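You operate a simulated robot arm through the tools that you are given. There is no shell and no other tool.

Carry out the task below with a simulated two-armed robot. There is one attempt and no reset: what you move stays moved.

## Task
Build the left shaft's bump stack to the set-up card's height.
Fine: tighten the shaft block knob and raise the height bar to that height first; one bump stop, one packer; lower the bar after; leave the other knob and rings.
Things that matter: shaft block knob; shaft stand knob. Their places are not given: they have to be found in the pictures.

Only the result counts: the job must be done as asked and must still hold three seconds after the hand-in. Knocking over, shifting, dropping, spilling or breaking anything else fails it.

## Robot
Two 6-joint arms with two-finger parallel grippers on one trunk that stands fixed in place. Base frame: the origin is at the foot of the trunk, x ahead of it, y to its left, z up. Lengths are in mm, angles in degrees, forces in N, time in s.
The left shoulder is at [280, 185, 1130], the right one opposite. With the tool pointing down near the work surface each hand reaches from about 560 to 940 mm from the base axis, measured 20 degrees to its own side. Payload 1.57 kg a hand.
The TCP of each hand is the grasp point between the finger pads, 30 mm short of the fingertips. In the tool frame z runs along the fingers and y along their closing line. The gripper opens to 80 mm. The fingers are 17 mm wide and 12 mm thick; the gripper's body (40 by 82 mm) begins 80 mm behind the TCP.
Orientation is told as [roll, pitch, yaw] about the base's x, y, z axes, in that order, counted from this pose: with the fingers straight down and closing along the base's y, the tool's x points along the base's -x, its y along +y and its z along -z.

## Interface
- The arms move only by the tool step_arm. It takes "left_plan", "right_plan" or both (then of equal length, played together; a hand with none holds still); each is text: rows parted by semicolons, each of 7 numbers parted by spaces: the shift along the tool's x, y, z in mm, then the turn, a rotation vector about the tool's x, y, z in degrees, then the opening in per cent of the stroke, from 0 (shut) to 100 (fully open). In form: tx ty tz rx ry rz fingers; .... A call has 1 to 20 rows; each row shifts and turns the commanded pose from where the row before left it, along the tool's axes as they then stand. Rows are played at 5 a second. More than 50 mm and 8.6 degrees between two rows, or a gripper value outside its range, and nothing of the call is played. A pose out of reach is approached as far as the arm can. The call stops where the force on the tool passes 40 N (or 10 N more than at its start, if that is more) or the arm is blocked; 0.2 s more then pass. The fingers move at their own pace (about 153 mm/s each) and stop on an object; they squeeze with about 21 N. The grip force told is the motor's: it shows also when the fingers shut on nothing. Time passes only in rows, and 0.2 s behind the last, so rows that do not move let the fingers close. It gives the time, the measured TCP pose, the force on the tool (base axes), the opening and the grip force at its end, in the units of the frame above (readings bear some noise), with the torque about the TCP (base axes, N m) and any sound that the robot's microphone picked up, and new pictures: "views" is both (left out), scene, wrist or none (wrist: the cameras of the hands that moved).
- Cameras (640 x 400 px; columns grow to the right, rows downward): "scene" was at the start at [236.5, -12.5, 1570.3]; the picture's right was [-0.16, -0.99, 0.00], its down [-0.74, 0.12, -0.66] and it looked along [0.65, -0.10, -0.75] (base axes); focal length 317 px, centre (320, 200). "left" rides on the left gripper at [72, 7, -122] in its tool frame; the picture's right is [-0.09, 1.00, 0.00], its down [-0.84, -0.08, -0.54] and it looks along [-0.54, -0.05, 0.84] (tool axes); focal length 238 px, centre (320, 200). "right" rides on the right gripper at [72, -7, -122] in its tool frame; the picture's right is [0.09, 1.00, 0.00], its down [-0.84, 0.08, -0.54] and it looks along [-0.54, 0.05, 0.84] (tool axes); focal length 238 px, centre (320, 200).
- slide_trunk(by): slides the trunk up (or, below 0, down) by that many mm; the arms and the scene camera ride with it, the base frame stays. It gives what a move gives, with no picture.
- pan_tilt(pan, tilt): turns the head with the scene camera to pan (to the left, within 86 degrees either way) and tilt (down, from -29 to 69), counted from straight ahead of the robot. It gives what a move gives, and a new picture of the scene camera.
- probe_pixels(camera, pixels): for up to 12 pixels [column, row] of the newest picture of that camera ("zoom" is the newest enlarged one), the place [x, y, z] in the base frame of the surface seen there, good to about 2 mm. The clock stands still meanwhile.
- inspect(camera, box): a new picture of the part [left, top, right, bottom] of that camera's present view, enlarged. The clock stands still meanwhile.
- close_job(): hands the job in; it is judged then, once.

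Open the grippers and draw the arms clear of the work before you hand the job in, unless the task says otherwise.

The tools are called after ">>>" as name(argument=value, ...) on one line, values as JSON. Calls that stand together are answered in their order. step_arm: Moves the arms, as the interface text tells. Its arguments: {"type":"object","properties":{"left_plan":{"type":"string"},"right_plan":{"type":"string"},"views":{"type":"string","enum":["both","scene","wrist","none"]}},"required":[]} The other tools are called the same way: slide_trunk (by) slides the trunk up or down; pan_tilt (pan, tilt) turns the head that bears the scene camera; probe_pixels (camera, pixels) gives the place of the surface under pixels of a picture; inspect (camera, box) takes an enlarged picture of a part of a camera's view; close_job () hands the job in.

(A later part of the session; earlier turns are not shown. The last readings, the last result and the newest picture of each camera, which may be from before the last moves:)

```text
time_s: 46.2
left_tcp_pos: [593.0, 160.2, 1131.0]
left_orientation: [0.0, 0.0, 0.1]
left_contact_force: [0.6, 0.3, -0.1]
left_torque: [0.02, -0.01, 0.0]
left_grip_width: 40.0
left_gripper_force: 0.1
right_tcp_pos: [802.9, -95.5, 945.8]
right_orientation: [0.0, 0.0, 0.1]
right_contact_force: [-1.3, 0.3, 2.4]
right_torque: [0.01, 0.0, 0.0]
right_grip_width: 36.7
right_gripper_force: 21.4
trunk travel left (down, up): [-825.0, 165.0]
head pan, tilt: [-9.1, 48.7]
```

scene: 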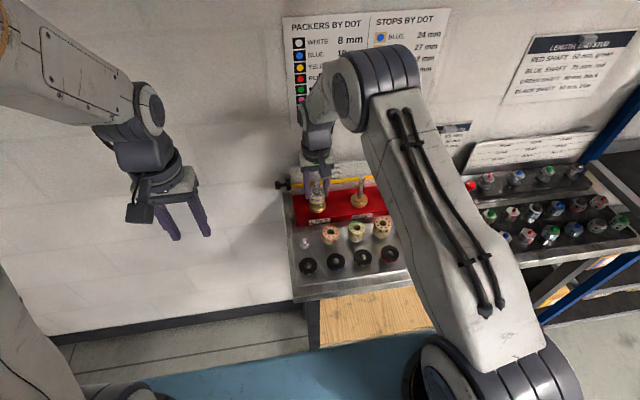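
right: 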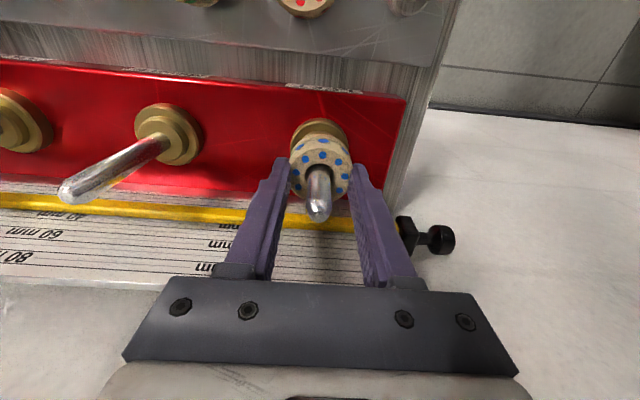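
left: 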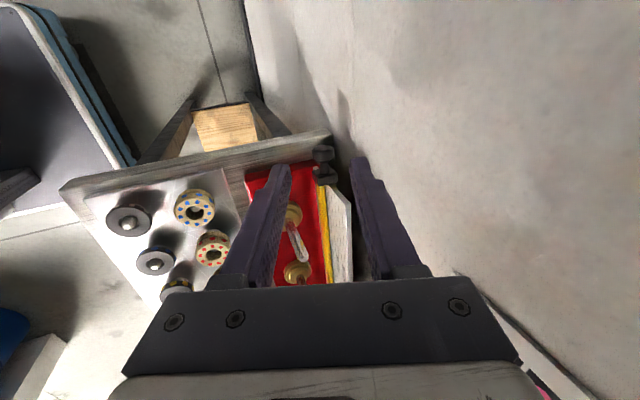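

A first contact of 2.4 N shows at z 945.8, the expected seat. One more millimetre, then I open and look.

>>> step_arm(right_plan="0 0 0.7 0 0 0 30; 0 0 0 0 0 0 30; 0 0 0 0 0 0 50; 0 0 0 0 0 0 60; 0 0 0 0 0 0 65", views="wrist")

>>> inspect(camera="scene", box=[285, 160, 349, 220])

```text
time_s: 47.4
left_tcp_pos: [592.4, 158.2, 1131.2]
left_orientation: [-0.1, 0.0, 0.1]
left_contact_force: [0.4, -0.2, -0.1]
left_torque: [0.0, -0.02, -0.04]
left_grip_width: 40.0
left_gripper_force: 0.2
right_tcp_pos: [803.0, -95.5, 946.4]
right_orientation: [0.0, 0.1, -0.1]
right_contact_force: [0.1, 0.3, 0.7]
right_torque: [0.01, -0.02, -0.02]
right_grip_width: 52.1
right_gripper_force: 0.1
trunk travel left (down, up): [-825.0, 165.0]
head pan, tilt: [-9.1, 48.7]
```

right: 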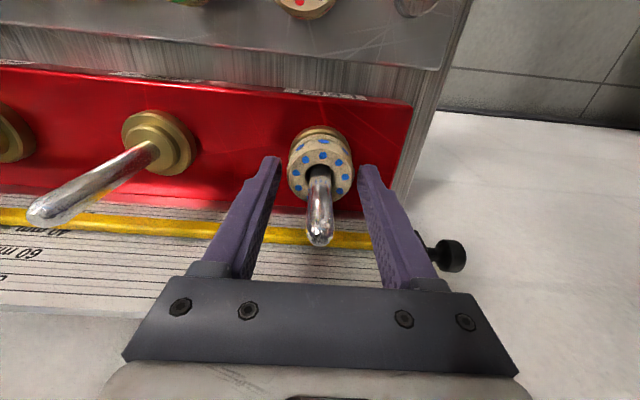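

```text
6.67 times, centred on (317, 190) of scene
```

zoom: 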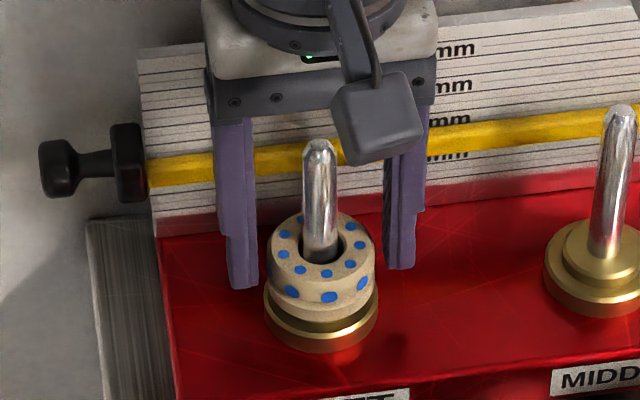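

The stop sits flat on the gland. I lift straight off the shaft and go over to the yellow packer at about (621.5,-181).

>>> step_arm(right_plan="0 0 -20 0 0 0 65; 0 0 -45 0 0 0 65; 0 0 -45 0 0 0 65; 45.4 -21.4 0 0 0 0 75; 45.4 -21.4 0 0 0 0 75; 45.4 -21.4 25 0 0 0 75; 45.4 -21.4 35 0 0 0 75; 0 0 0 0 0 0 75")

>>> inspect(camera="right", box=[256, 100, 384, 180])

```text
refused: row 4 steps farther than a row can; nothing moved
```

```text
5.00 times, centred on (320, 140) of right
```

zoom: 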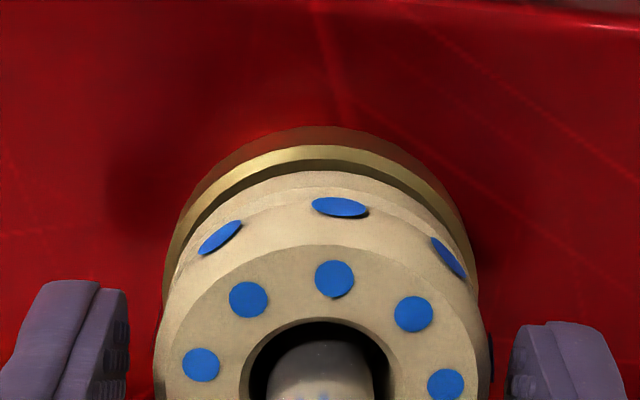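

The call was refused because a row was over 50 mm long; nothing moved. I split the same path into shorter rows.

>>> step_arm(right_plan="0 0 -20 0 0 0 65; 0 0 -45 0 0 0 65; 0 0 -45 0 0 0 65; 30.2 -14.2 0 0 0 0 75; 30.2 -14.2 0 0 0 0 75; 30.2 -14.2 0 0 0 0 75; 30.2 -14.2 15 0 0 0 75; 30.2 -14.2 20 0 0 0 75; 30.2 -14.2 25 0 0 0 75; 0 0 0 0 0 0 75")

>>> inspect(camera="right", box=[256, 100, 384, 180])

```text
time_s: 49.6
left_tcp_pos: [592.5, 159.9, 1132.0]
left_orientation: [0.0, 0.0, 0.0]
left_contact_force: [0.5, 0.5, -1.0]
left_torque: [0.0, 0.02, -0.01]
left_grip_width: 40.0
left_gripper_force: 0.1
right_tcp_pos: [619.6, -181.2, 998.1]
right_orientation: [0.0, 0.0, 0.0]
right_contact_force: [0.2, 1.1, -0.3]
right_torque: [0.0, 0.01, 0.02]
right_grip_width: 60.2
right_gripper_force: 0.0
trunk travel left (down, up): [-825.0, 165.0]
head pan, tilt: [-9.1, 48.7]
```

scene: 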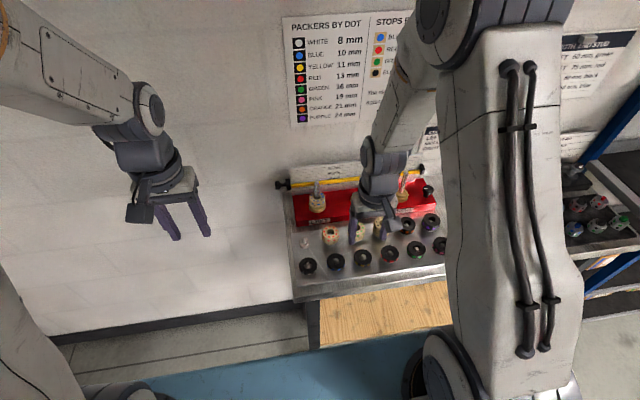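
right: 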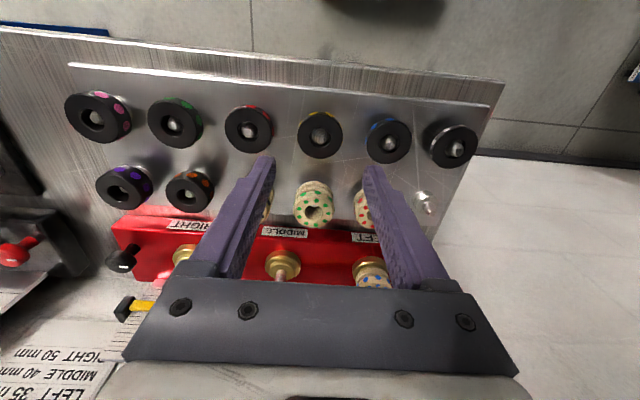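

```text
5.00 times, centred on (320, 140) of right
```

zoom: 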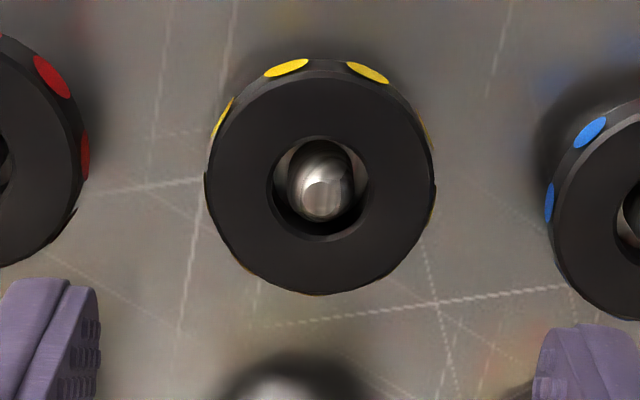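

The yellow packer shows at (320,135) under the hand. I probe its rim and bore.

>>> probe_pixels(camera="zoom", pixels=[[215, 185], [427, 185], [320, 85], [320, 285], [265, 188], [372, 188], [320, 132], [320, 243], [325, 200], [245, 115], [400, 260], [250, 260]])

```text
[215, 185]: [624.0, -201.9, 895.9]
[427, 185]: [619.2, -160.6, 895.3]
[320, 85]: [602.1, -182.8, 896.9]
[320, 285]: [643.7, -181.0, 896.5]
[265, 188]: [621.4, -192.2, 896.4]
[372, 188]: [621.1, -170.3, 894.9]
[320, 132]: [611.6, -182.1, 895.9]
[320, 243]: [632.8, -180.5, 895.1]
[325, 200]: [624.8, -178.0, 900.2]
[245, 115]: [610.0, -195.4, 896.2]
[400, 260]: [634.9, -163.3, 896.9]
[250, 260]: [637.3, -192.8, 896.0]
```

The packer's centre is (622.6,-181.3), top 896, diameter ~41. I shift +3 mm in x, lower to TCP z≈915 and grip it.

>>> step_arm(right_plan="-3 0 28 0 0 0 75; 0 0 28 0 0 0 75; 0 0 27 0 0 0 75; 0 0 0 0 0 0 75; 0 0 0 0 0 0 30; 0 0 0 0 0 0 30; 0 0 0 0 0 0 30; 0 0 0 0 0 0 30", views="wrist")

>>> inspect(camera="scene", box=[335, 225, 399, 275])

```text
time_s: 51.4
left_tcp_pos: [592.4, 160.4, 1130.7]
left_orientation: [0.0, 0.0, 0.1]
left_contact_force: [1.2, -0.6, -0.1]
left_torque: [0.0, -0.03, 0.0]
left_grip_width: 40.3
left_gripper_force: 0.0
right_tcp_pos: [624.4, -180.4, 914.7]
right_orientation: [0.0, 0.0, 0.1]
right_contact_force: [-1.2, -0.2, 0.0]
right_torque: [-0.02, -0.02, 0.02]
right_grip_width: 42.1
right_gripper_force: 20.8
trunk travel left (down, up): [-825.0, 165.0]
head pan, tilt: [-9.1, 48.7]
```

right: 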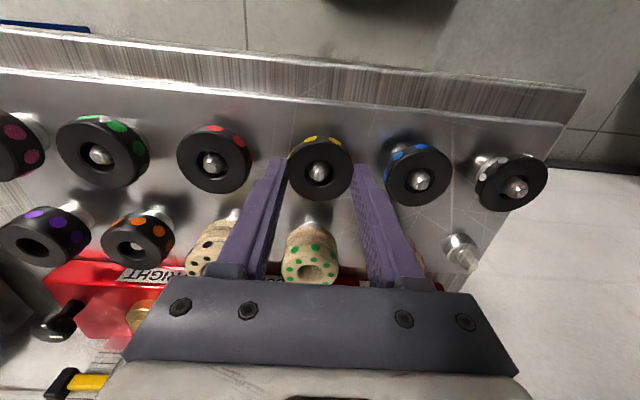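

```text
8.00 times, centred on (367, 250) of scene
```

zoom: 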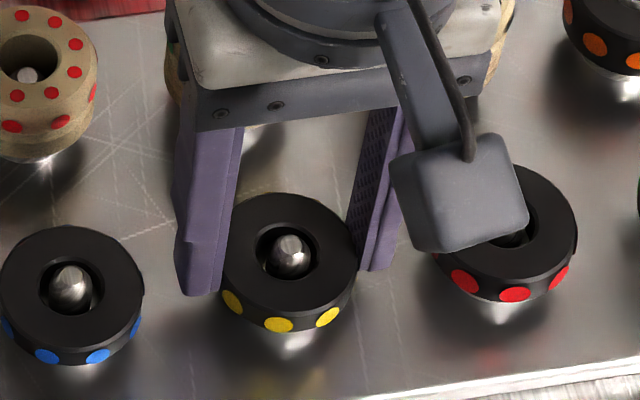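

The packer is gripped at 42.1 mm. I lift it straight up to z≈1040.

>>> step_arm(right_plan="0 0 -10 0 0 0 30; 0 0 -25 0 0 0 30; 0 0 -45 0 0 0 30; 0 0 -46 0 0 0 30; 0 0 0 0 0 0 30", views="both")

>>> inspect(camera="right", box=[272, 120, 368, 210])

>>> probe_pixels(camera="zoom", pixels=[[195, 220], [450, 220], [320, 110], [320, 345], [265, 225], [382, 225], [320, 165], [320, 285], [240, 140], [400, 310], [400, 140], [240, 310]])

```text
time_s: 52.6
left_tcp_pos: [593.1, 159.9, 1131.3]
left_orientation: [0.0, -0.1, 0.0]
left_contact_force: [0.0, -0.4, 0.3]
left_torque: [0.02, 0.03, 0.01]
left_grip_width: 40.2
left_gripper_force: 0.1
right_tcp_pos: [624.8, -179.9, 1038.8]
right_orientation: [-0.1, 0.0, -0.1]
right_contact_force: [-0.3, 0.0, 0.3]
right_torque: [-0.02, 0.01, -0.04]
right_grip_width: 42.2
right_gripper_force: 21.1
trunk travel left (down, up): [-825.0, 165.0]
head pan, tilt: [-9.1, 48.7]
```

scene: 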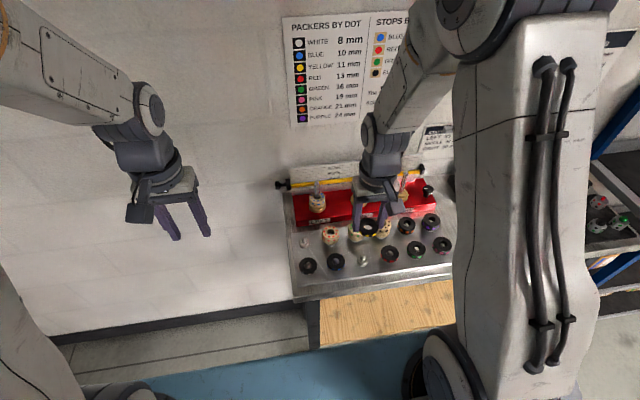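
right: 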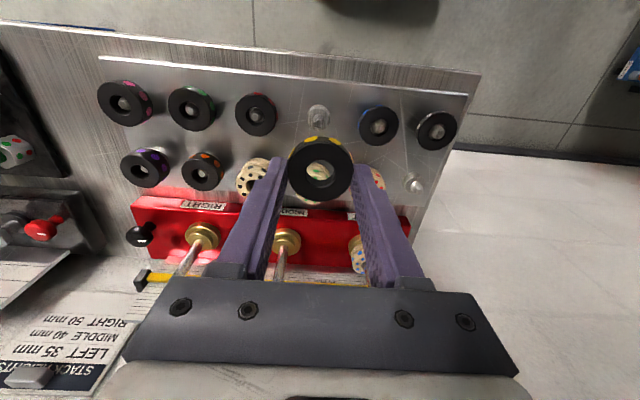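

```text
4.44 times, centred on (320, 165) of right
```

zoom: 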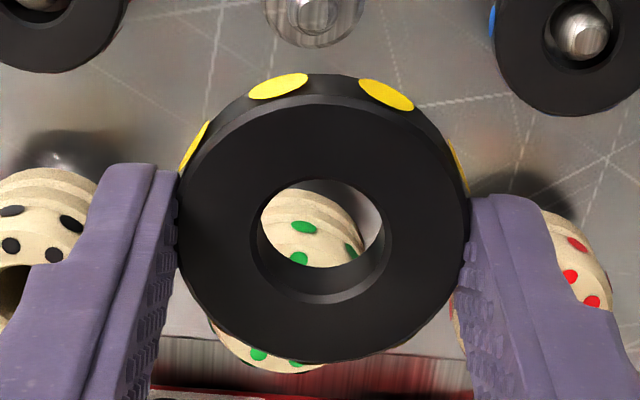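

```text
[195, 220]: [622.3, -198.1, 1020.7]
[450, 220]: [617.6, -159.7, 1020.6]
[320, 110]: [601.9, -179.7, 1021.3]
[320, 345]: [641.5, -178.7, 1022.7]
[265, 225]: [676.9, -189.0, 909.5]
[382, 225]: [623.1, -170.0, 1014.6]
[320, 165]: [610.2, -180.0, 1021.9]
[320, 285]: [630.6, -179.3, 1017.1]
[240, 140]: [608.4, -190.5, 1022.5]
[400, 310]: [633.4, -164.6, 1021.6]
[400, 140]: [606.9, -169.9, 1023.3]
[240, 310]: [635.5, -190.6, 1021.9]
```

The packer is held level; its centre sits about 2 mm short of the TCP in x. I move it over the left shaft by (+180,+85) at this height.

>>> step_arm(right_plan="-36 17.04 -2 0 0 0 30; -36 17.04 -2 0 0 0 30; -36 17.04 -2 0 0 0 30; -36 17.04 -2 0 0 0 30; -36 17.04 -2 0 0 0 30; 0 0 0 0 0 0 30")

>>> inspect(camera="scene", box=[285, 150, 349, 215])

>>> probe_pixels(camera="zoom", pixels=[[270, 130], [372, 130], [319, 100], [321, 165], [319, 115], [319, 145], [300, 132], [342, 132], [319, 200], [319, 220], [319, 240], [319, 110]])

```text
time_s: 54.0
left_tcp_pos: [592.7, 160.6, 1130.4]
left_orientation: [0.0, -0.1, 0.0]
left_contact_force: [0.7, -0.1, 0.9]
left_torque: [0.03, 0.01, 0.02]
left_grip_width: 40.0
left_gripper_force: 0.1
right_tcp_pos: [805.0, -94.0, 1047.6]
right_orientation: [-0.1, 0.1, 0.0]
right_contact_force: [0.5, -0.1, 0.1]
right_torque: [-0.02, 0.02, 0.0]
right_grip_width: 42.2
right_gripper_force: 21.0
trunk travel left (down, up): [-825.0, 165.0]
head pan, tilt: [-9.1, 48.7]
```

scene: 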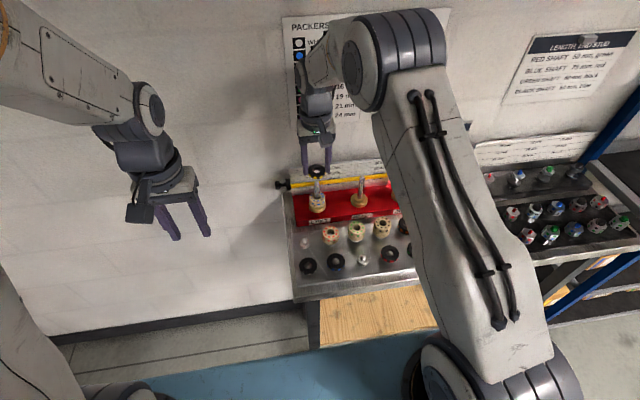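
right: 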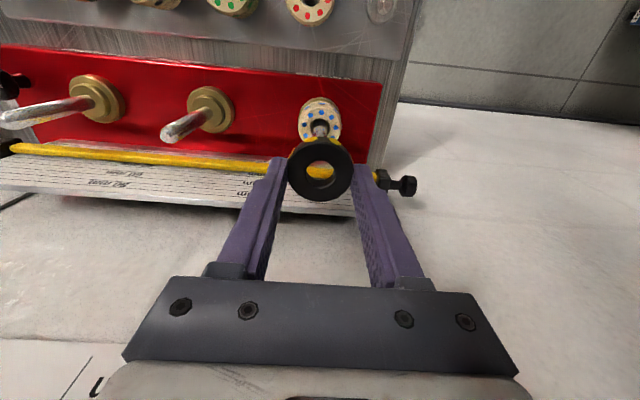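

```text
6.15 times, centred on (317, 182) of scene
```

zoom: 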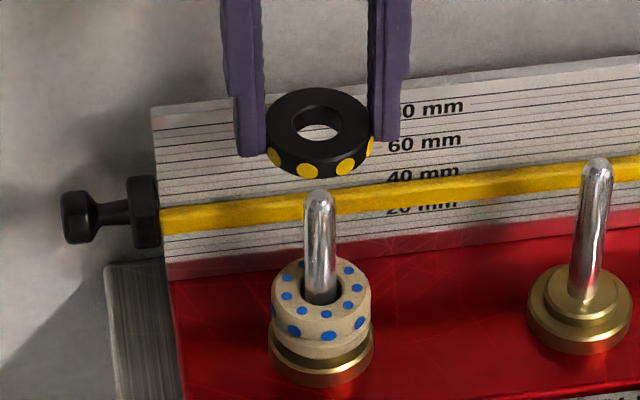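

```text
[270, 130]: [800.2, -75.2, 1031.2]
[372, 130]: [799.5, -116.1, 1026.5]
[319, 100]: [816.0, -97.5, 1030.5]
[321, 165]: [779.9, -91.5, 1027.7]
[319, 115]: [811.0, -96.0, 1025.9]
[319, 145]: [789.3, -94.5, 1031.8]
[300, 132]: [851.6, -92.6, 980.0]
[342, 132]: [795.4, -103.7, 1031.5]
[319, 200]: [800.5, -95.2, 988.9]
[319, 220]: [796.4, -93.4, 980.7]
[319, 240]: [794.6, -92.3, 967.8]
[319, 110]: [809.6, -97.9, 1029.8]
```

The packer's centre measures about (801,-95.6), as the stop's did before. I lower 38 mm to take the tip into the bore and check.

>>> step_arm(right_plan="-0.5 0 10 0 0 0 30; 0 0 10 0 0 0 30; 0 0 5 0 0 0 30; 0 0 5 0 0 0 30; 0 0 4 0 0 0 30; 0 0 4 0 0 0 30", views="wrist")

>>> inspect(camera="right", box=[272, 120, 368, 210])

>>> inspect(camera="scene", box=[285, 150, 349, 215])

```text
time_s: 55.4
left_tcp_pos: [591.6, 160.4, 1131.3]
left_orientation: [0.0, 0.0, 0.1]
left_contact_force: [0.7, -0.3, -0.9]
left_torque: [0.0, 0.01, -0.02]
left_grip_width: 39.9
left_gripper_force: 0.0
right_tcp_pos: [804.5, -94.3, 1008.6]
right_orientation: [0.0, 0.0, 0.0]
right_contact_force: [0.4, 0.2, 0.0]
right_torque: [0.0, -0.01, -0.04]
right_grip_width: 41.8
right_gripper_force: 21.2
trunk travel left (down, up): [-825.0, 165.0]
head pan, tilt: [-9.1, 48.7]
```

right: 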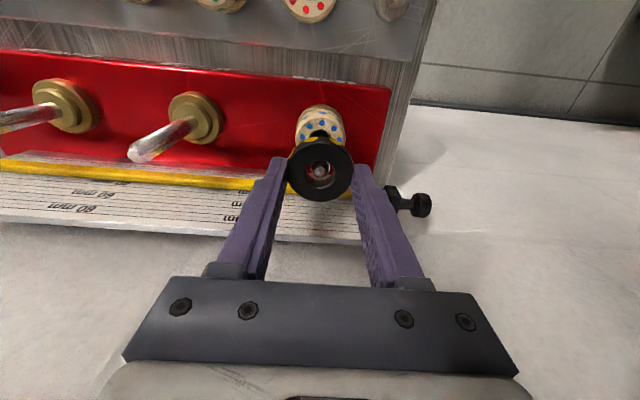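

```text
4.44 times, centred on (320, 165) of right
```

zoom: 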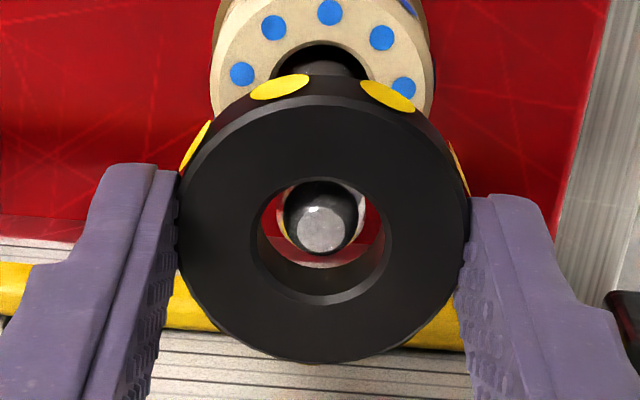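

```text
6.15 times, centred on (317, 182) of scene
```

zoom: 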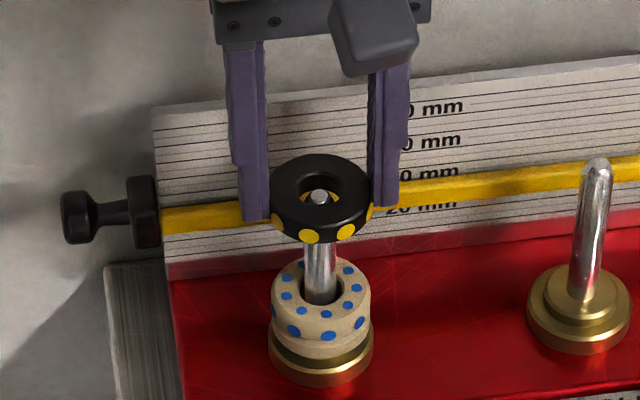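

The tip sits centrally in the packer's bore. I lower 38 mm more, then finish in 1 mm steps.

>>> step_arm(right_plan="0 0 5 0 0 0 30; 0 0 6 0 0 0 30; 0 0 8 0 0 0 30; 0 0 9 0 0 0 30; 0 0 7 0 0 0 30; 0 0 3 0 0 0 30; 0 0 0 0 0 0 30", views="wrist")

>>> inspect(camera="scene", box=[285, 160, 349, 220])

```text
time_s: 57.0
left_tcp_pos: [591.6, 160.5, 1131.7]
left_orientation: [0.1, 0.0, 0.0]
left_contact_force: [0.1, 0.9, 0.0]
left_torque: [-0.01, 0.0, -0.01]
left_grip_width: 40.0
left_gripper_force: 0.0
right_tcp_pos: [805.4, -95.6, 972.9]
right_orientation: [0.0, 0.0, 0.1]
right_contact_force: [-0.2, 0.4, -0.2]
right_torque: [-0.01, 0.0, 0.02]
right_grip_width: 42.0
right_gripper_force: 21.1
trunk travel left (down, up): [-825.0, 165.0]
head pan, tilt: [-9.1, 48.7]
```

right: 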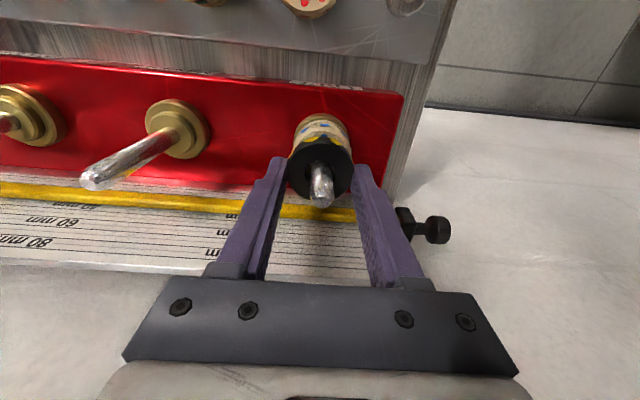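

```text
6.67 times, centred on (317, 190) of scene
```

zoom: 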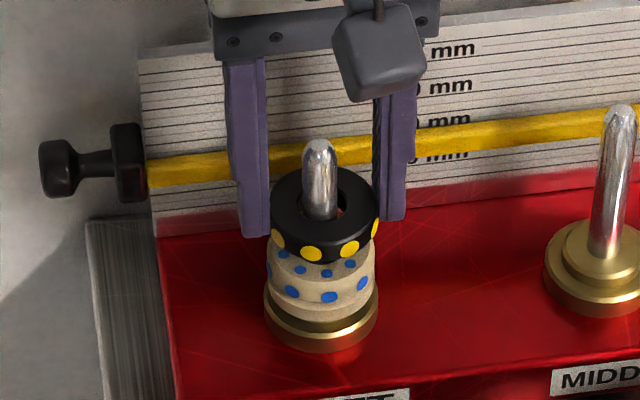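

The packer is just above the stop with no force. I lower 1–2 mm at a time until it touches.

>>> step_arm(right_plan="0 0 2 0 0 0 30; 0 0 2 0 0 0 30; 0 0 1.5 0 0 0 30; 0 0 1 0 0 0 30; 0 0 1 0 0 0 30; 0 0 0 0 0 0 30", views="none")

```text
time_s: 58.4
left_tcp_pos: [592.2, 159.9, 1130.9]
left_orientation: [0.0, 0.0, 0.2]
left_contact_force: [0.2, -0.4, -0.3]
left_torque: [-0.05, -0.03, 0.02]
left_grip_width: 40.0
left_gripper_force: 0.1
right_tcp_pos: [804.0, -94.3, 965.1]
right_orientation: [-0.1, 0.0, 0.0]
right_contact_force: [0.7, -0.4, 0.6]
right_torque: [0.01, -0.04, 0.01]
right_grip_width: 41.9
right_gripper_force: 20.9
trunk travel left (down, up): [-825.0, 165.0]
head pan, tilt: [-9.1, 48.7]
```

No clear contact yet at z 965. I continue in 0.8 mm steps.

>>> step_arm(right_plan="0 0 0.8 0 0 0 30; 0 0 0.8 0 0 0 30; 0 0 0.8 0 0 0 30; 0 0 0 0 0 0 30", views="none")

```text
time_s: 59.4
left_tcp_pos: [592.1, 159.0, 1130.7]
left_orientation: [0.1, 0.0, 0.1]
left_contact_force: [0.4, -0.3, 0.1]
left_torque: [0.02, -0.02, -0.02]
left_grip_width: 40.1
left_gripper_force: 0.1
right_tcp_pos: [804.8, -94.9, 962.0]
right_orientation: [0.0, 0.1, 0.0]
right_contact_force: [0.9, -0.4, -0.5]
right_torque: [0.03, -0.04, -0.01]
right_grip_width: 41.9
right_gripper_force: 21.1
trunk travel left (down, up): [-825.0, 165.0]
head pan, tilt: [-9.1, 48.7]
```

>>> inspect(camera="scene", box=[301, 178, 341, 213])

>>> step_arm(right_plan="0 0 0.8 0 0 0 30; 0 0 0.8 0 0 0 30; 0 0 0 0 0 0 30", views="none")

```text
11.43 times, centred on (321, 196) of scene
```

zoom: 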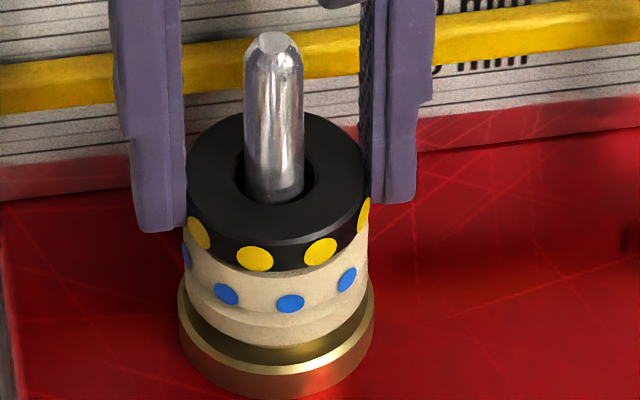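

```text
time_s: 60.2
left_tcp_pos: [591.9, 159.3, 1132.0]
left_orientation: [0.0, -0.1, 0.0]
left_contact_force: [0.0, -0.3, -0.2]
left_torque: [0.0, 0.01, 0.02]
left_grip_width: 39.8
left_gripper_force: 0.1
right_tcp_pos: [804.9, -96.3, 961.2]
right_orientation: [-0.1, 0.0, 0.0]
right_contact_force: [-1.3, -0.6, 2.3]
right_torque: [-0.05, 0.03, -0.01]
right_grip_width: 41.9
right_gripper_force: 20.8
trunk travel left (down, up): [-825.0, 165.0]
head pan, tilt: [-9.1, 48.7]
```

The packer now touches the stop with 2.3 N. I press 0.4 mm further, open the fingers and look.

>>> step_arm(right_plan="0 0 0.4 0 0 0 30; 0 0 0 0 0 0 30; 0 0 0 0 0 0 60; 0 0 0 0 0 0 68; 0 0 0 0 0 0 68", views="wrist")

>>> inspect(camera="scene", box=[301, 178, 341, 213])

>>> probe_pixels(camera="zoom", pixels=[[210, 180], [230, 200], [260, 220], [290, 222], [320, 210], [340, 190], [345, 170], [215, 160], [275, 215], [200, 90], [300, 85], [330, 150]])

```text
time_s: 61.4
left_tcp_pos: [591.9, 160.1, 1130.9]
left_orientation: [-0.1, -0.1, 0.1]
left_contact_force: [0.9, -0.3, 1.1]
left_torque: [0.04, 0.0, 0.0]
left_grip_width: 40.0
left_gripper_force: 0.0
right_tcp_pos: [804.1, -95.4, 961.2]
right_orientation: [0.2, 0.0, 0.0]
right_contact_force: [-0.3, 0.0, -0.3]
right_torque: [-0.01, -0.03, -0.05]
right_grip_width: 54.3
right_gripper_force: 0.0
trunk travel left (down, up): [-825.0, 165.0]
head pan, tilt: [-9.1, 48.7]
```

right: 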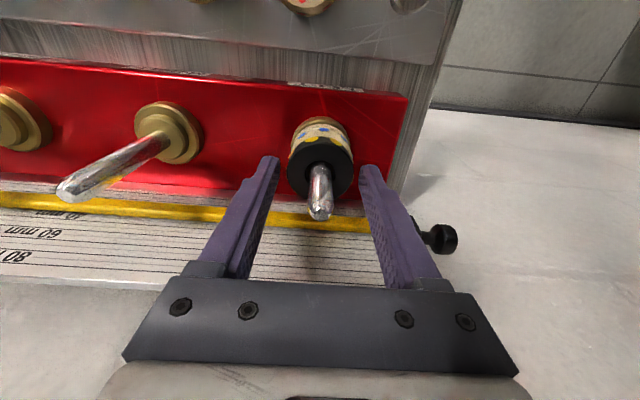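

```text
11.43 times, centred on (321, 196) of scene
```

zoom: 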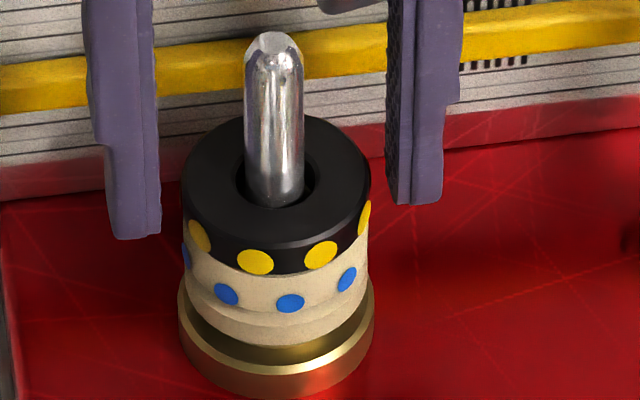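

```text
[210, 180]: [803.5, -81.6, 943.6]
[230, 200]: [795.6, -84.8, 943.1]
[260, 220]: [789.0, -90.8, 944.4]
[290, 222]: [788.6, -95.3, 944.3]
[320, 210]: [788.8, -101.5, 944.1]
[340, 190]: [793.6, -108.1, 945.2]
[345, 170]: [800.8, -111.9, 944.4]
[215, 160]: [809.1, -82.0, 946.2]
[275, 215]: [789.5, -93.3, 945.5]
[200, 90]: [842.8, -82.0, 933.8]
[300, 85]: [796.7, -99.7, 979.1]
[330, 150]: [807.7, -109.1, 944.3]
```

The stack top averages 944.5, level with the bar at 944.6: the 35 mm stack is right. I lift the right hand off and draw it back to the right.

>>> step_arm(right_plan="0 0 -20 0 0 0 68; 0 0 -40 0 0 0 68; 0 0 -45 0 0 0 68; 38 -30 -5 0 0 0 68; 38 -30 -5 0 0 0 68; 38 -30 -5 0 0 0 68; 38 -30 -5 0 0 0 68; 20 -40 -10 0 0 0 68; 10 -40 -10 0 0 0 68; 0 -40 -10 0 0 0 68; 0 -40 -10 0 0 0 68; 0 0 0 0 0 0 68", views="scene")

>>> inspect(camera="scene", box=[270, 150, 470, 275])

```text
time_s: 64.0
left_tcp_pos: [592.2, 159.6, 1131.4]
left_orientation: [0.0, 0.0, 0.0]
left_contact_force: [0.8, 0.2, 0.7]
left_torque: [0.0, -0.06, 0.0]
left_grip_width: 40.0
left_gripper_force: 0.0
right_tcp_pos: [622.5, -375.2, 1127.0]
right_orientation: [0.0, 0.0, 0.0]
right_contact_force: [0.1, 0.4, 0.4]
right_torque: [0.01, -0.02, 0.01]
right_grip_width: 54.3
right_gripper_force: 0.1
trunk travel left (down, up): [-825.0, 165.0]
head pan, tilt: [-9.1, 48.7]
```

scene: 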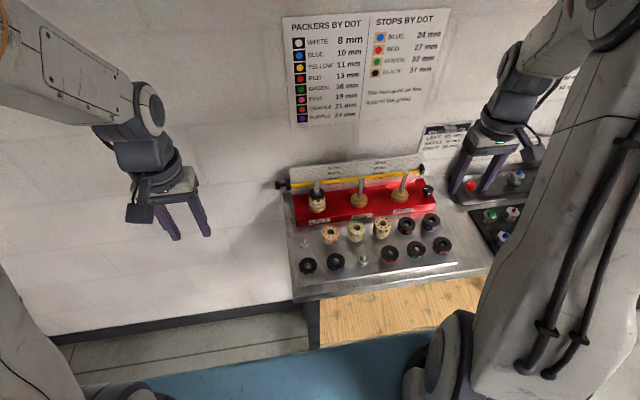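

```text
3.20 times, centred on (370, 212) of scene
```

zoom: 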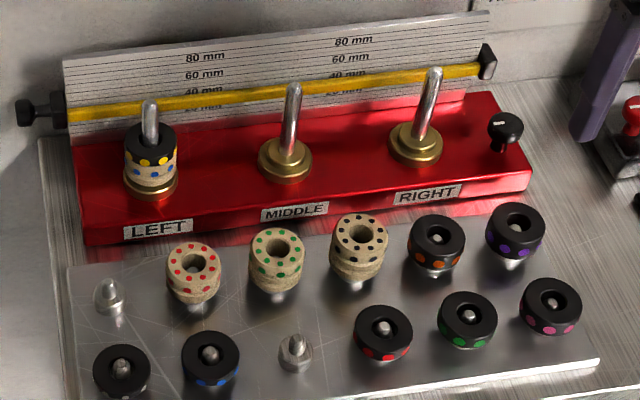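

The stack is on the left shaft and all else is in place. Now I turn the left hand to yaw −90, tilt it 20° again and bring it up to the handle, now at z≈943.

>>> step_arm(left_plan="0 0 0 0 0 8.2 50; 0 0 0 0 0 8.2 50; 0 0 0 0 0 8.2 50; 0 0 0 0 0 8.2 50; 0 0 0 0 0 8.2 50; 0 0 0 0 0 8.2 50; 0 0 0 0 0 8.2 50; 0 0 0 0 0 8.2 50; 0 0 0 0 0 8.2 50; 0 0 0 0 0 8.2 50; 0 0 0 0 0 8 50; 0 0 0 -6.67 0 0 50; 0 0 0 -6.67 0 0 50; 0 0 0 -6.66 0 0 50", views="none")

>>> step_arm(left_plan="-21.66 26.4 26.5 0 0 0 50; -21.66 26.4 26.5 0 0 0 50; -21.66 26.4 26.5 0 0 0 50; -21.66 26.4 26.5 0 0 0 50; -21.66 26.4 26.5 0 0 0 50; -21.66 26.4 26.5 0 0 0 50; -21.66 26.4 26.5 0 0 0 50; 0 0 0 0 0 0 50")

>>> inspect(camera="left", box=[272, 110, 368, 180])

```text
time_s: 67.0
left_tcp_pos: [593.7, 160.6, 1132.2]
left_orientation: [20.1, 0.0, -90.0]
left_contact_force: [-0.5, -0.4, 0.6]
left_torque: [-0.02, 0.02, -0.01]
left_grip_width: 39.9
left_gripper_force: 0.1
right_tcp_pos: [623.6, -374.5, 1125.5]
right_orientation: [-0.1, 0.0, 0.0]
right_contact_force: [0.8, 0.3, -0.4]
right_torque: [0.01, -0.01, -0.01]
right_grip_width: 54.2
right_gripper_force: 0.0
trunk travel left (down, up): [-825.0, 165.0]
head pan, tilt: [-9.1, 48.7]
```

```text
time_s: 68.8
left_tcp_pos: [829.8, 8.1, 1017.8]
left_orientation: [19.9, 0.0, -90.0]
left_contact_force: [0.1, 0.4, -0.9]
left_torque: [0.0, 0.01, 0.03]
left_grip_width: 39.9
left_gripper_force: 0.0
right_tcp_pos: [624.7, -375.6, 1126.7]
right_orientation: [0.0, 0.0, 0.0]
right_contact_force: [0.5, 0.3, 0.6]
right_torque: [0.02, 0.03, -0.02]
right_grip_width: 54.5
right_gripper_force: 0.0
trunk travel left (down, up): [-825.0, 165.0]
head pan, tilt: [-9.1, 48.7]
```

scene: 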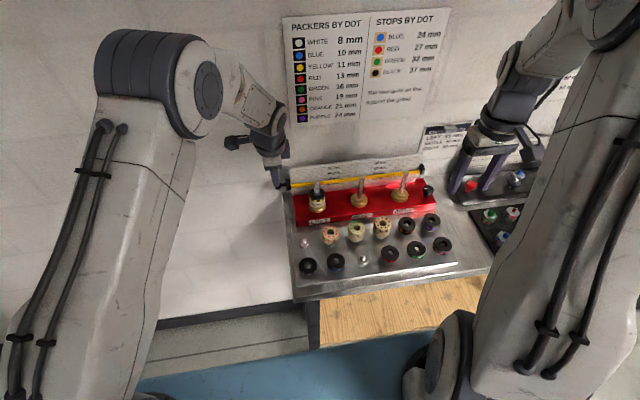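
left: 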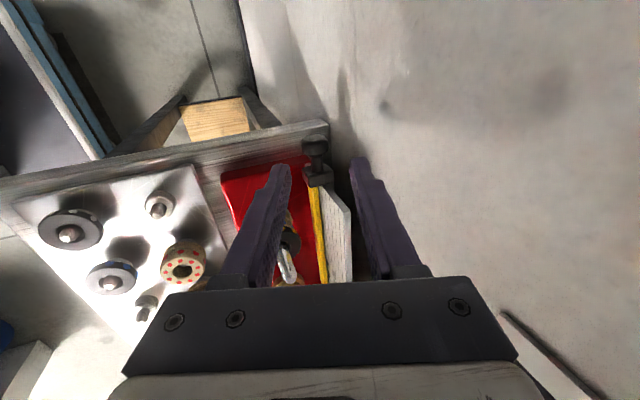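

```text
5.71 times, centred on (320, 145) of left
```

zoom: 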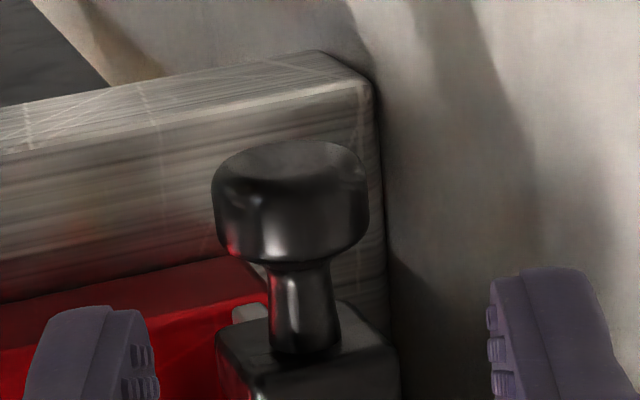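

The handle is lined up between the fingers. I advance the last 70 mm with a −4 mm correction along the tool's y, and close on it.

>>> step_arm(left_plan="0 -2 20 0 0 0 50; 0 -2 25 0 0 0 50; 0 0 24.6 0 0 0 50; 0 0 0 0 0 0 50; 0 0 0 0 0 0 10; 0 0 0 0 0 0 10; 0 0 0 0 0 0 10", views="wrist")

```text
time_s: 70.4
left_tcp_pos: [849.0, 8.3, 951.8]
left_orientation: [20.0, 0.0, -89.9]
left_contact_force: [-1.8, -0.1, 1.4]
left_torque: [-0.06, -0.05, 0.06]
left_grip_width: 23.5
left_gripper_force: 35.9
right_tcp_pos: [624.2, -375.0, 1127.0]
right_orientation: [0.0, 0.0, 0.0]
right_contact_force: [0.3, -0.4, 0.3]
right_torque: [-0.02, 0.0, 0.0]
right_grip_width: 54.3
right_gripper_force: 0.1
trunk travel left (down, up): [-825.0, 165.0]
head pan, tilt: [-9.1, 48.7]
```

left: 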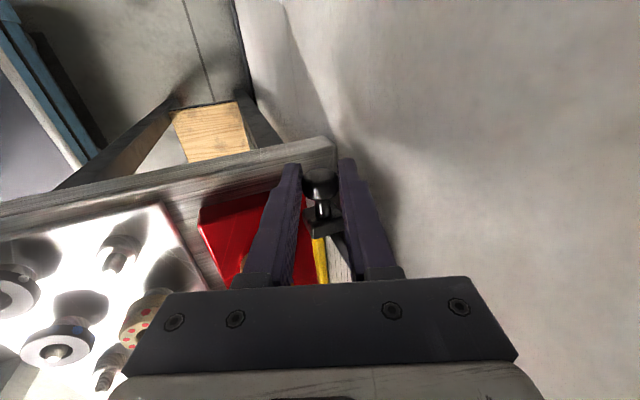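

The handle is gripped again. I lower it straight down 33 mm.

>>> step_arm(left_plan="0 -1.71 4.7 0 0 0 10; 0 -1.71 4.7 0 0 0 10; 0 -1.71 4.7 0 0 0 10; 0 -1.71 4.7 0 0 0 10; 0 -1.71 4.7 0 0 0 10; 0 -1.71 4.7 0 0 0 10; 0 -1.03 2.82 0 0 0 10; 0 0 0 0 0 0 10", views="scene")

>>> inspect(camera="scene", box=[290, 166, 338, 196])

```text
time_s: 72.2
left_tcp_pos: [849.8, 9.7, 920.2]
left_orientation: [19.9, 0.2, -89.9]
left_contact_force: [-12.8, 4.5, 1.6]
left_torque: [0.0, 0.1, -0.07]
left_grip_width: 23.6
left_gripper_force: 35.9
right_tcp_pos: [623.6, -374.6, 1126.5]
right_orientation: [0.1, 0.0, 0.0]
right_contact_force: [-1.0, 0.0, -0.2]
right_torque: [0.01, 0.01, 0.0]
right_grip_width: 54.6
right_gripper_force: 0.0
trunk travel left (down, up): [-825.0, 165.0]
head pan, tilt: [-9.1, 48.7]
```

scene: 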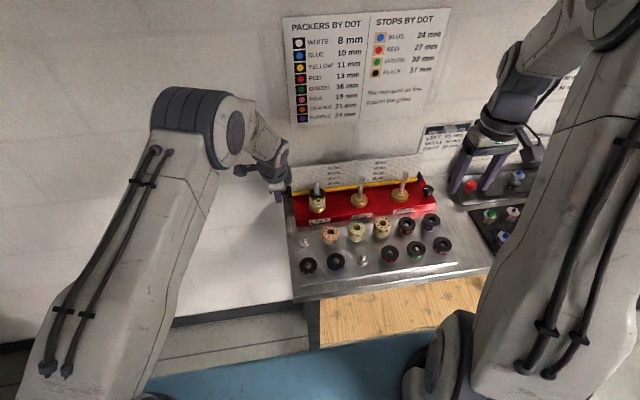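

```text
13.33 times, centred on (314, 181) of scene
```

zoom: 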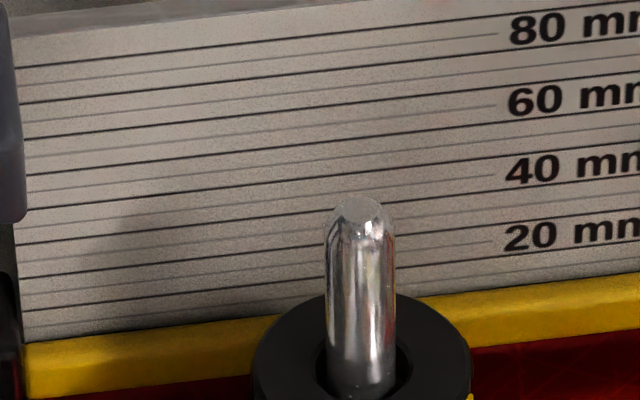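

The bar is nearly down, with no strong vertical force. I finish in 1 mm steps and watch for the bottom stop.

>>> step_arm(left_plan="0 -0.34 0.94 0 0 0 10; 0 -0.34 0.94 0 0 0 10; 0 -0.34 0.94 0 0 0 10; 0 0 0 0 0 0 10", views="none")

>>> inspect(camera="scene", box=[328, 170, 368, 195])

```text
time_s: 73.2
left_tcp_pos: [849.0, 8.4, 917.7]
left_orientation: [20.0, 0.1, -89.9]
left_contact_force: [-17.3, 4.2, 3.2]
left_torque: [0.05, 0.16, -0.02]
left_grip_width: 23.4
left_gripper_force: 35.4
right_tcp_pos: [623.9, -374.5, 1127.0]
right_orientation: [-0.1, 0.0, 0.0]
right_contact_force: [0.3, 0.7, -0.8]
right_torque: [0.02, 0.03, -0.01]
right_grip_width: 54.4
right_gripper_force: 0.0
trunk travel left (down, up): [-825.0, 165.0]
head pan, tilt: [-9.1, 48.7]
```

```text
16.00 times, centred on (348, 182) of scene
```

zoom: 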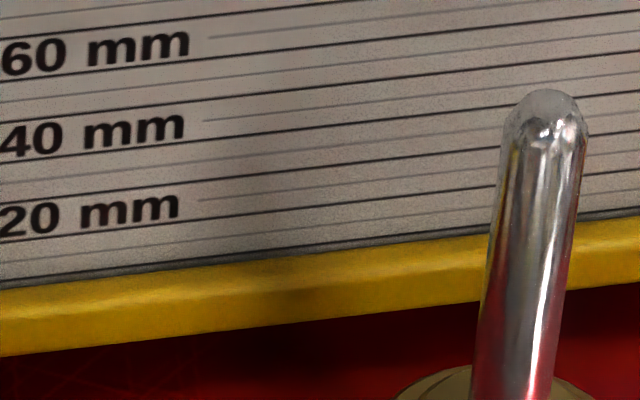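

The bar is close to its rest but the vertical force is only 3 N. I lower 1.5 mm more and probe the bar top.

>>> step_arm(left_plan="0 -0.34 0.94 0 0 0 10; 0 -0.17 0.47 0 0 0 10; 0 0 0 0 0 0 10", views="none")

>>> inspect(camera="scene", box=[328, 170, 368, 195])

>>> probe_pixels(camera="zoom", pixels=[[60, 288], [60, 293], [120, 280], [120, 286], [200, 272], [200, 278], [280, 264], [280, 269], [360, 255], [360, 260], [440, 246], [440, 251]])

```text
time_s: 74.0
left_tcp_pos: [848.8, 8.0, 917.3]
left_orientation: [19.9, 0.0, -89.9]
left_contact_force: [-18.3, 3.4, 2.9]
left_torque: [0.08, 0.2, -0.07]
left_grip_width: 23.6
left_gripper_force: 35.3
right_tcp_pos: [622.6, -376.0, 1127.2]
right_orientation: [0.0, 0.0, 0.1]
right_contact_force: [0.9, 0.0, -0.3]
right_torque: [0.02, -0.02, -0.02]
right_grip_width: 54.3
right_gripper_force: 0.2
trunk travel left (down, up): [-825.0, 165.0]
head pan, tilt: [-9.1, 48.7]
```

```text
16.00 times, centred on (348, 182) of scene
```

zoom: 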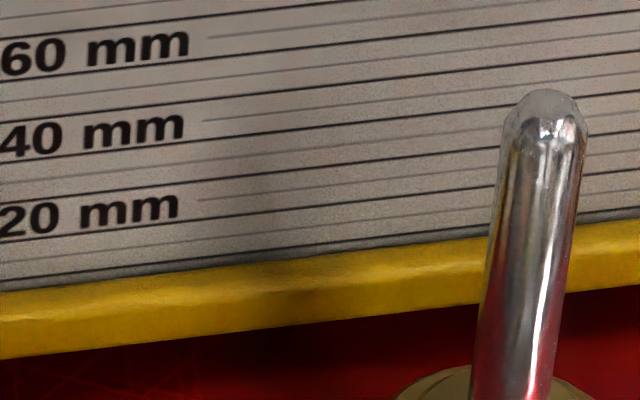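

```text
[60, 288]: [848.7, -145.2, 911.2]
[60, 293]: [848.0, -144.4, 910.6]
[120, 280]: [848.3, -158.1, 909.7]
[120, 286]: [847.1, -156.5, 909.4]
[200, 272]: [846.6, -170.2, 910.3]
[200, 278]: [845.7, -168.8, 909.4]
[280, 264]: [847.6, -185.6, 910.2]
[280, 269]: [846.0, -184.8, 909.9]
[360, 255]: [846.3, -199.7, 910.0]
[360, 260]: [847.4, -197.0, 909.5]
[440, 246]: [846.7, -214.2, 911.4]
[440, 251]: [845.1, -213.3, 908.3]
```

The bar top reads 910.0, about 1 mm above its start. I push 2 mm further to see whether it moves or is at its stop.

>>> step_arm(left_plan="0 -0.34 0.94 0 0 0 10; 0 -0.34 0.94 0 0 0 10; 0 0 0 0 0 0 10", views="none")

>>> inspect(camera="scene", box=[328, 170, 368, 195])

>>> probe_pixels(camera="zoom", pixels=[[60, 290], [60, 295], [120, 282], [120, 288], [200, 274], [200, 280], [280, 266], [280, 271], [360, 257], [360, 262], [440, 248], [440, 253]])

```text
time_s: 74.8
left_tcp_pos: [848.6, 9.9, 916.9]
left_orientation: [20.0, 0.0, -89.9]
left_contact_force: [-23.5, 5.4, 17.8]
left_torque: [0.2, 0.22, -0.04]
left_grip_width: 23.7
left_gripper_force: 36.0
right_tcp_pos: [622.2, -376.3, 1128.0]
right_orientation: [0.0, -0.1, 0.1]
right_contact_force: [-0.5, 0.0, -0.7]
right_torque: [0.02, -0.01, -0.01]
right_grip_width: 54.5
right_gripper_force: 0.1
trunk travel left (down, up): [-825.0, 165.0]
head pan, tilt: [-9.1, 48.7]
```

```text
16.00 times, centred on (348, 182) of scene
```

zoom: 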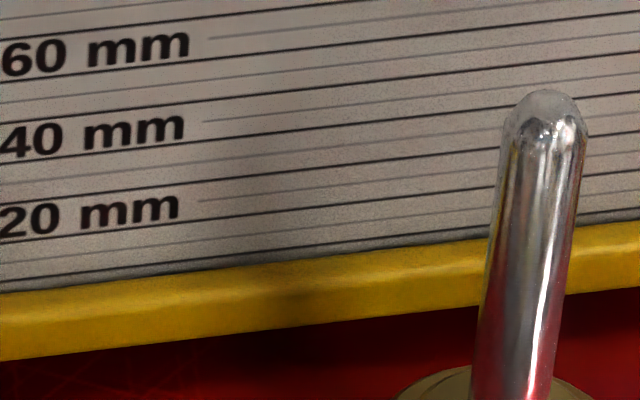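

```text
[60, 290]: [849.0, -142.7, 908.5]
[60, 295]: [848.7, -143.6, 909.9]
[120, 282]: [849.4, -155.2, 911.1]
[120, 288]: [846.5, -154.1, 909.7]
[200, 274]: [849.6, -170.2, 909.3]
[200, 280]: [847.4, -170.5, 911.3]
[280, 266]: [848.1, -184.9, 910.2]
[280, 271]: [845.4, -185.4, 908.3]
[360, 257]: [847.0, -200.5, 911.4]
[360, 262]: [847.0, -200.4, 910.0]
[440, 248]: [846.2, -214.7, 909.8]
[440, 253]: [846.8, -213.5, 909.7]
```

The vertical force jumped to 17.8 N with no further motion: the bar is on its bottom stop. I ease the push by 1.5 mm, open, and back off along the tool.

>>> step_arm(left_plan="0 0.4 -1.2 0 0 0 10; 0 0 0 0 0 0 25; 0 0 0 0 0 0 50; 0 0 0 0 0 0 50; 0 0 -20 0 0 0 50; 0 0 -40 0 0 0 50; 0 0 -40 0 0 0 50; 30 0 -20 0 0 0 50; 0 0 0 0 0 0 50")

>>> inspect(camera="scene", box=[328, 170, 368, 195])

>>> probe_pixels(camera="zoom", pixels=[[60, 290], [60, 295], [120, 282], [120, 288], [200, 274], [200, 280], [280, 266], [280, 271], [360, 257], [360, 262], [440, 248], [440, 253]])

```text
time_s: 76.8
left_tcp_pos: [807.7, 37.4, 1027.1]
left_orientation: [20.0, 0.0, -90.0]
left_contact_force: [0.1, 0.3, -1.0]
left_torque: [-0.02, 0.02, 0.01]
left_grip_width: 40.0
left_gripper_force: 0.0
right_tcp_pos: [624.8, -375.6, 1126.7]
right_orientation: [0.0, 0.0, 0.0]
right_contact_force: [0.6, 0.8, 0.4]
right_torque: [-0.01, -0.02, 0.01]
right_grip_width: 54.4
right_gripper_force: 0.0
trunk travel left (down, up): [-825.0, 165.0]
head pan, tilt: [-9.1, 48.7]
```

scene: 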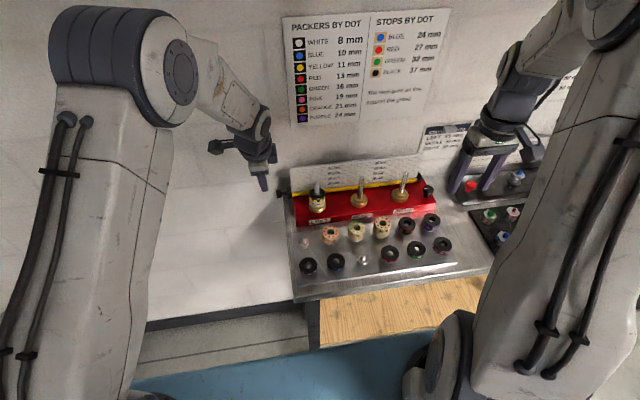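
left: 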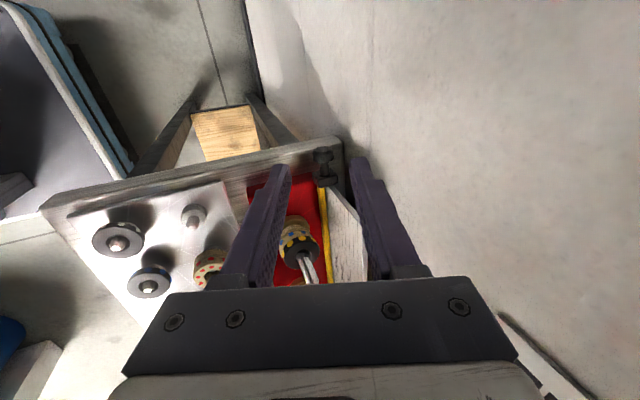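

```text
16.00 times, centred on (348, 182) of scene
```

zoom: 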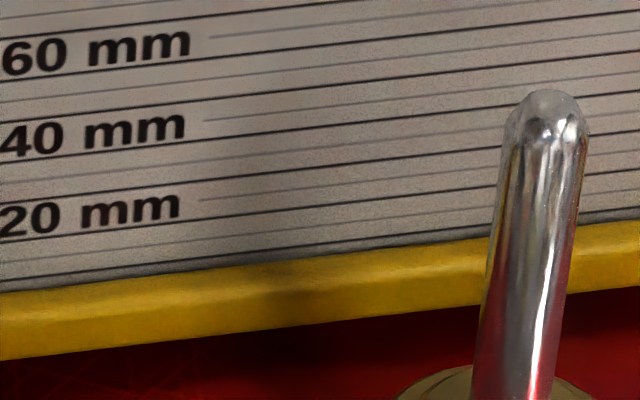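

```text
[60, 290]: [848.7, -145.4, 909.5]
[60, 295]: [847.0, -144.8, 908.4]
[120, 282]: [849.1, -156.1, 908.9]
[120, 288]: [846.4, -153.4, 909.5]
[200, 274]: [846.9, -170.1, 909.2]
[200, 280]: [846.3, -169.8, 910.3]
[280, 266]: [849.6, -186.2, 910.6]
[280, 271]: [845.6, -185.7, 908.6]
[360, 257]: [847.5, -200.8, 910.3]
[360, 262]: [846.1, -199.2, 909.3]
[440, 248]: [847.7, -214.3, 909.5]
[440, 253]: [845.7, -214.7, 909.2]
```

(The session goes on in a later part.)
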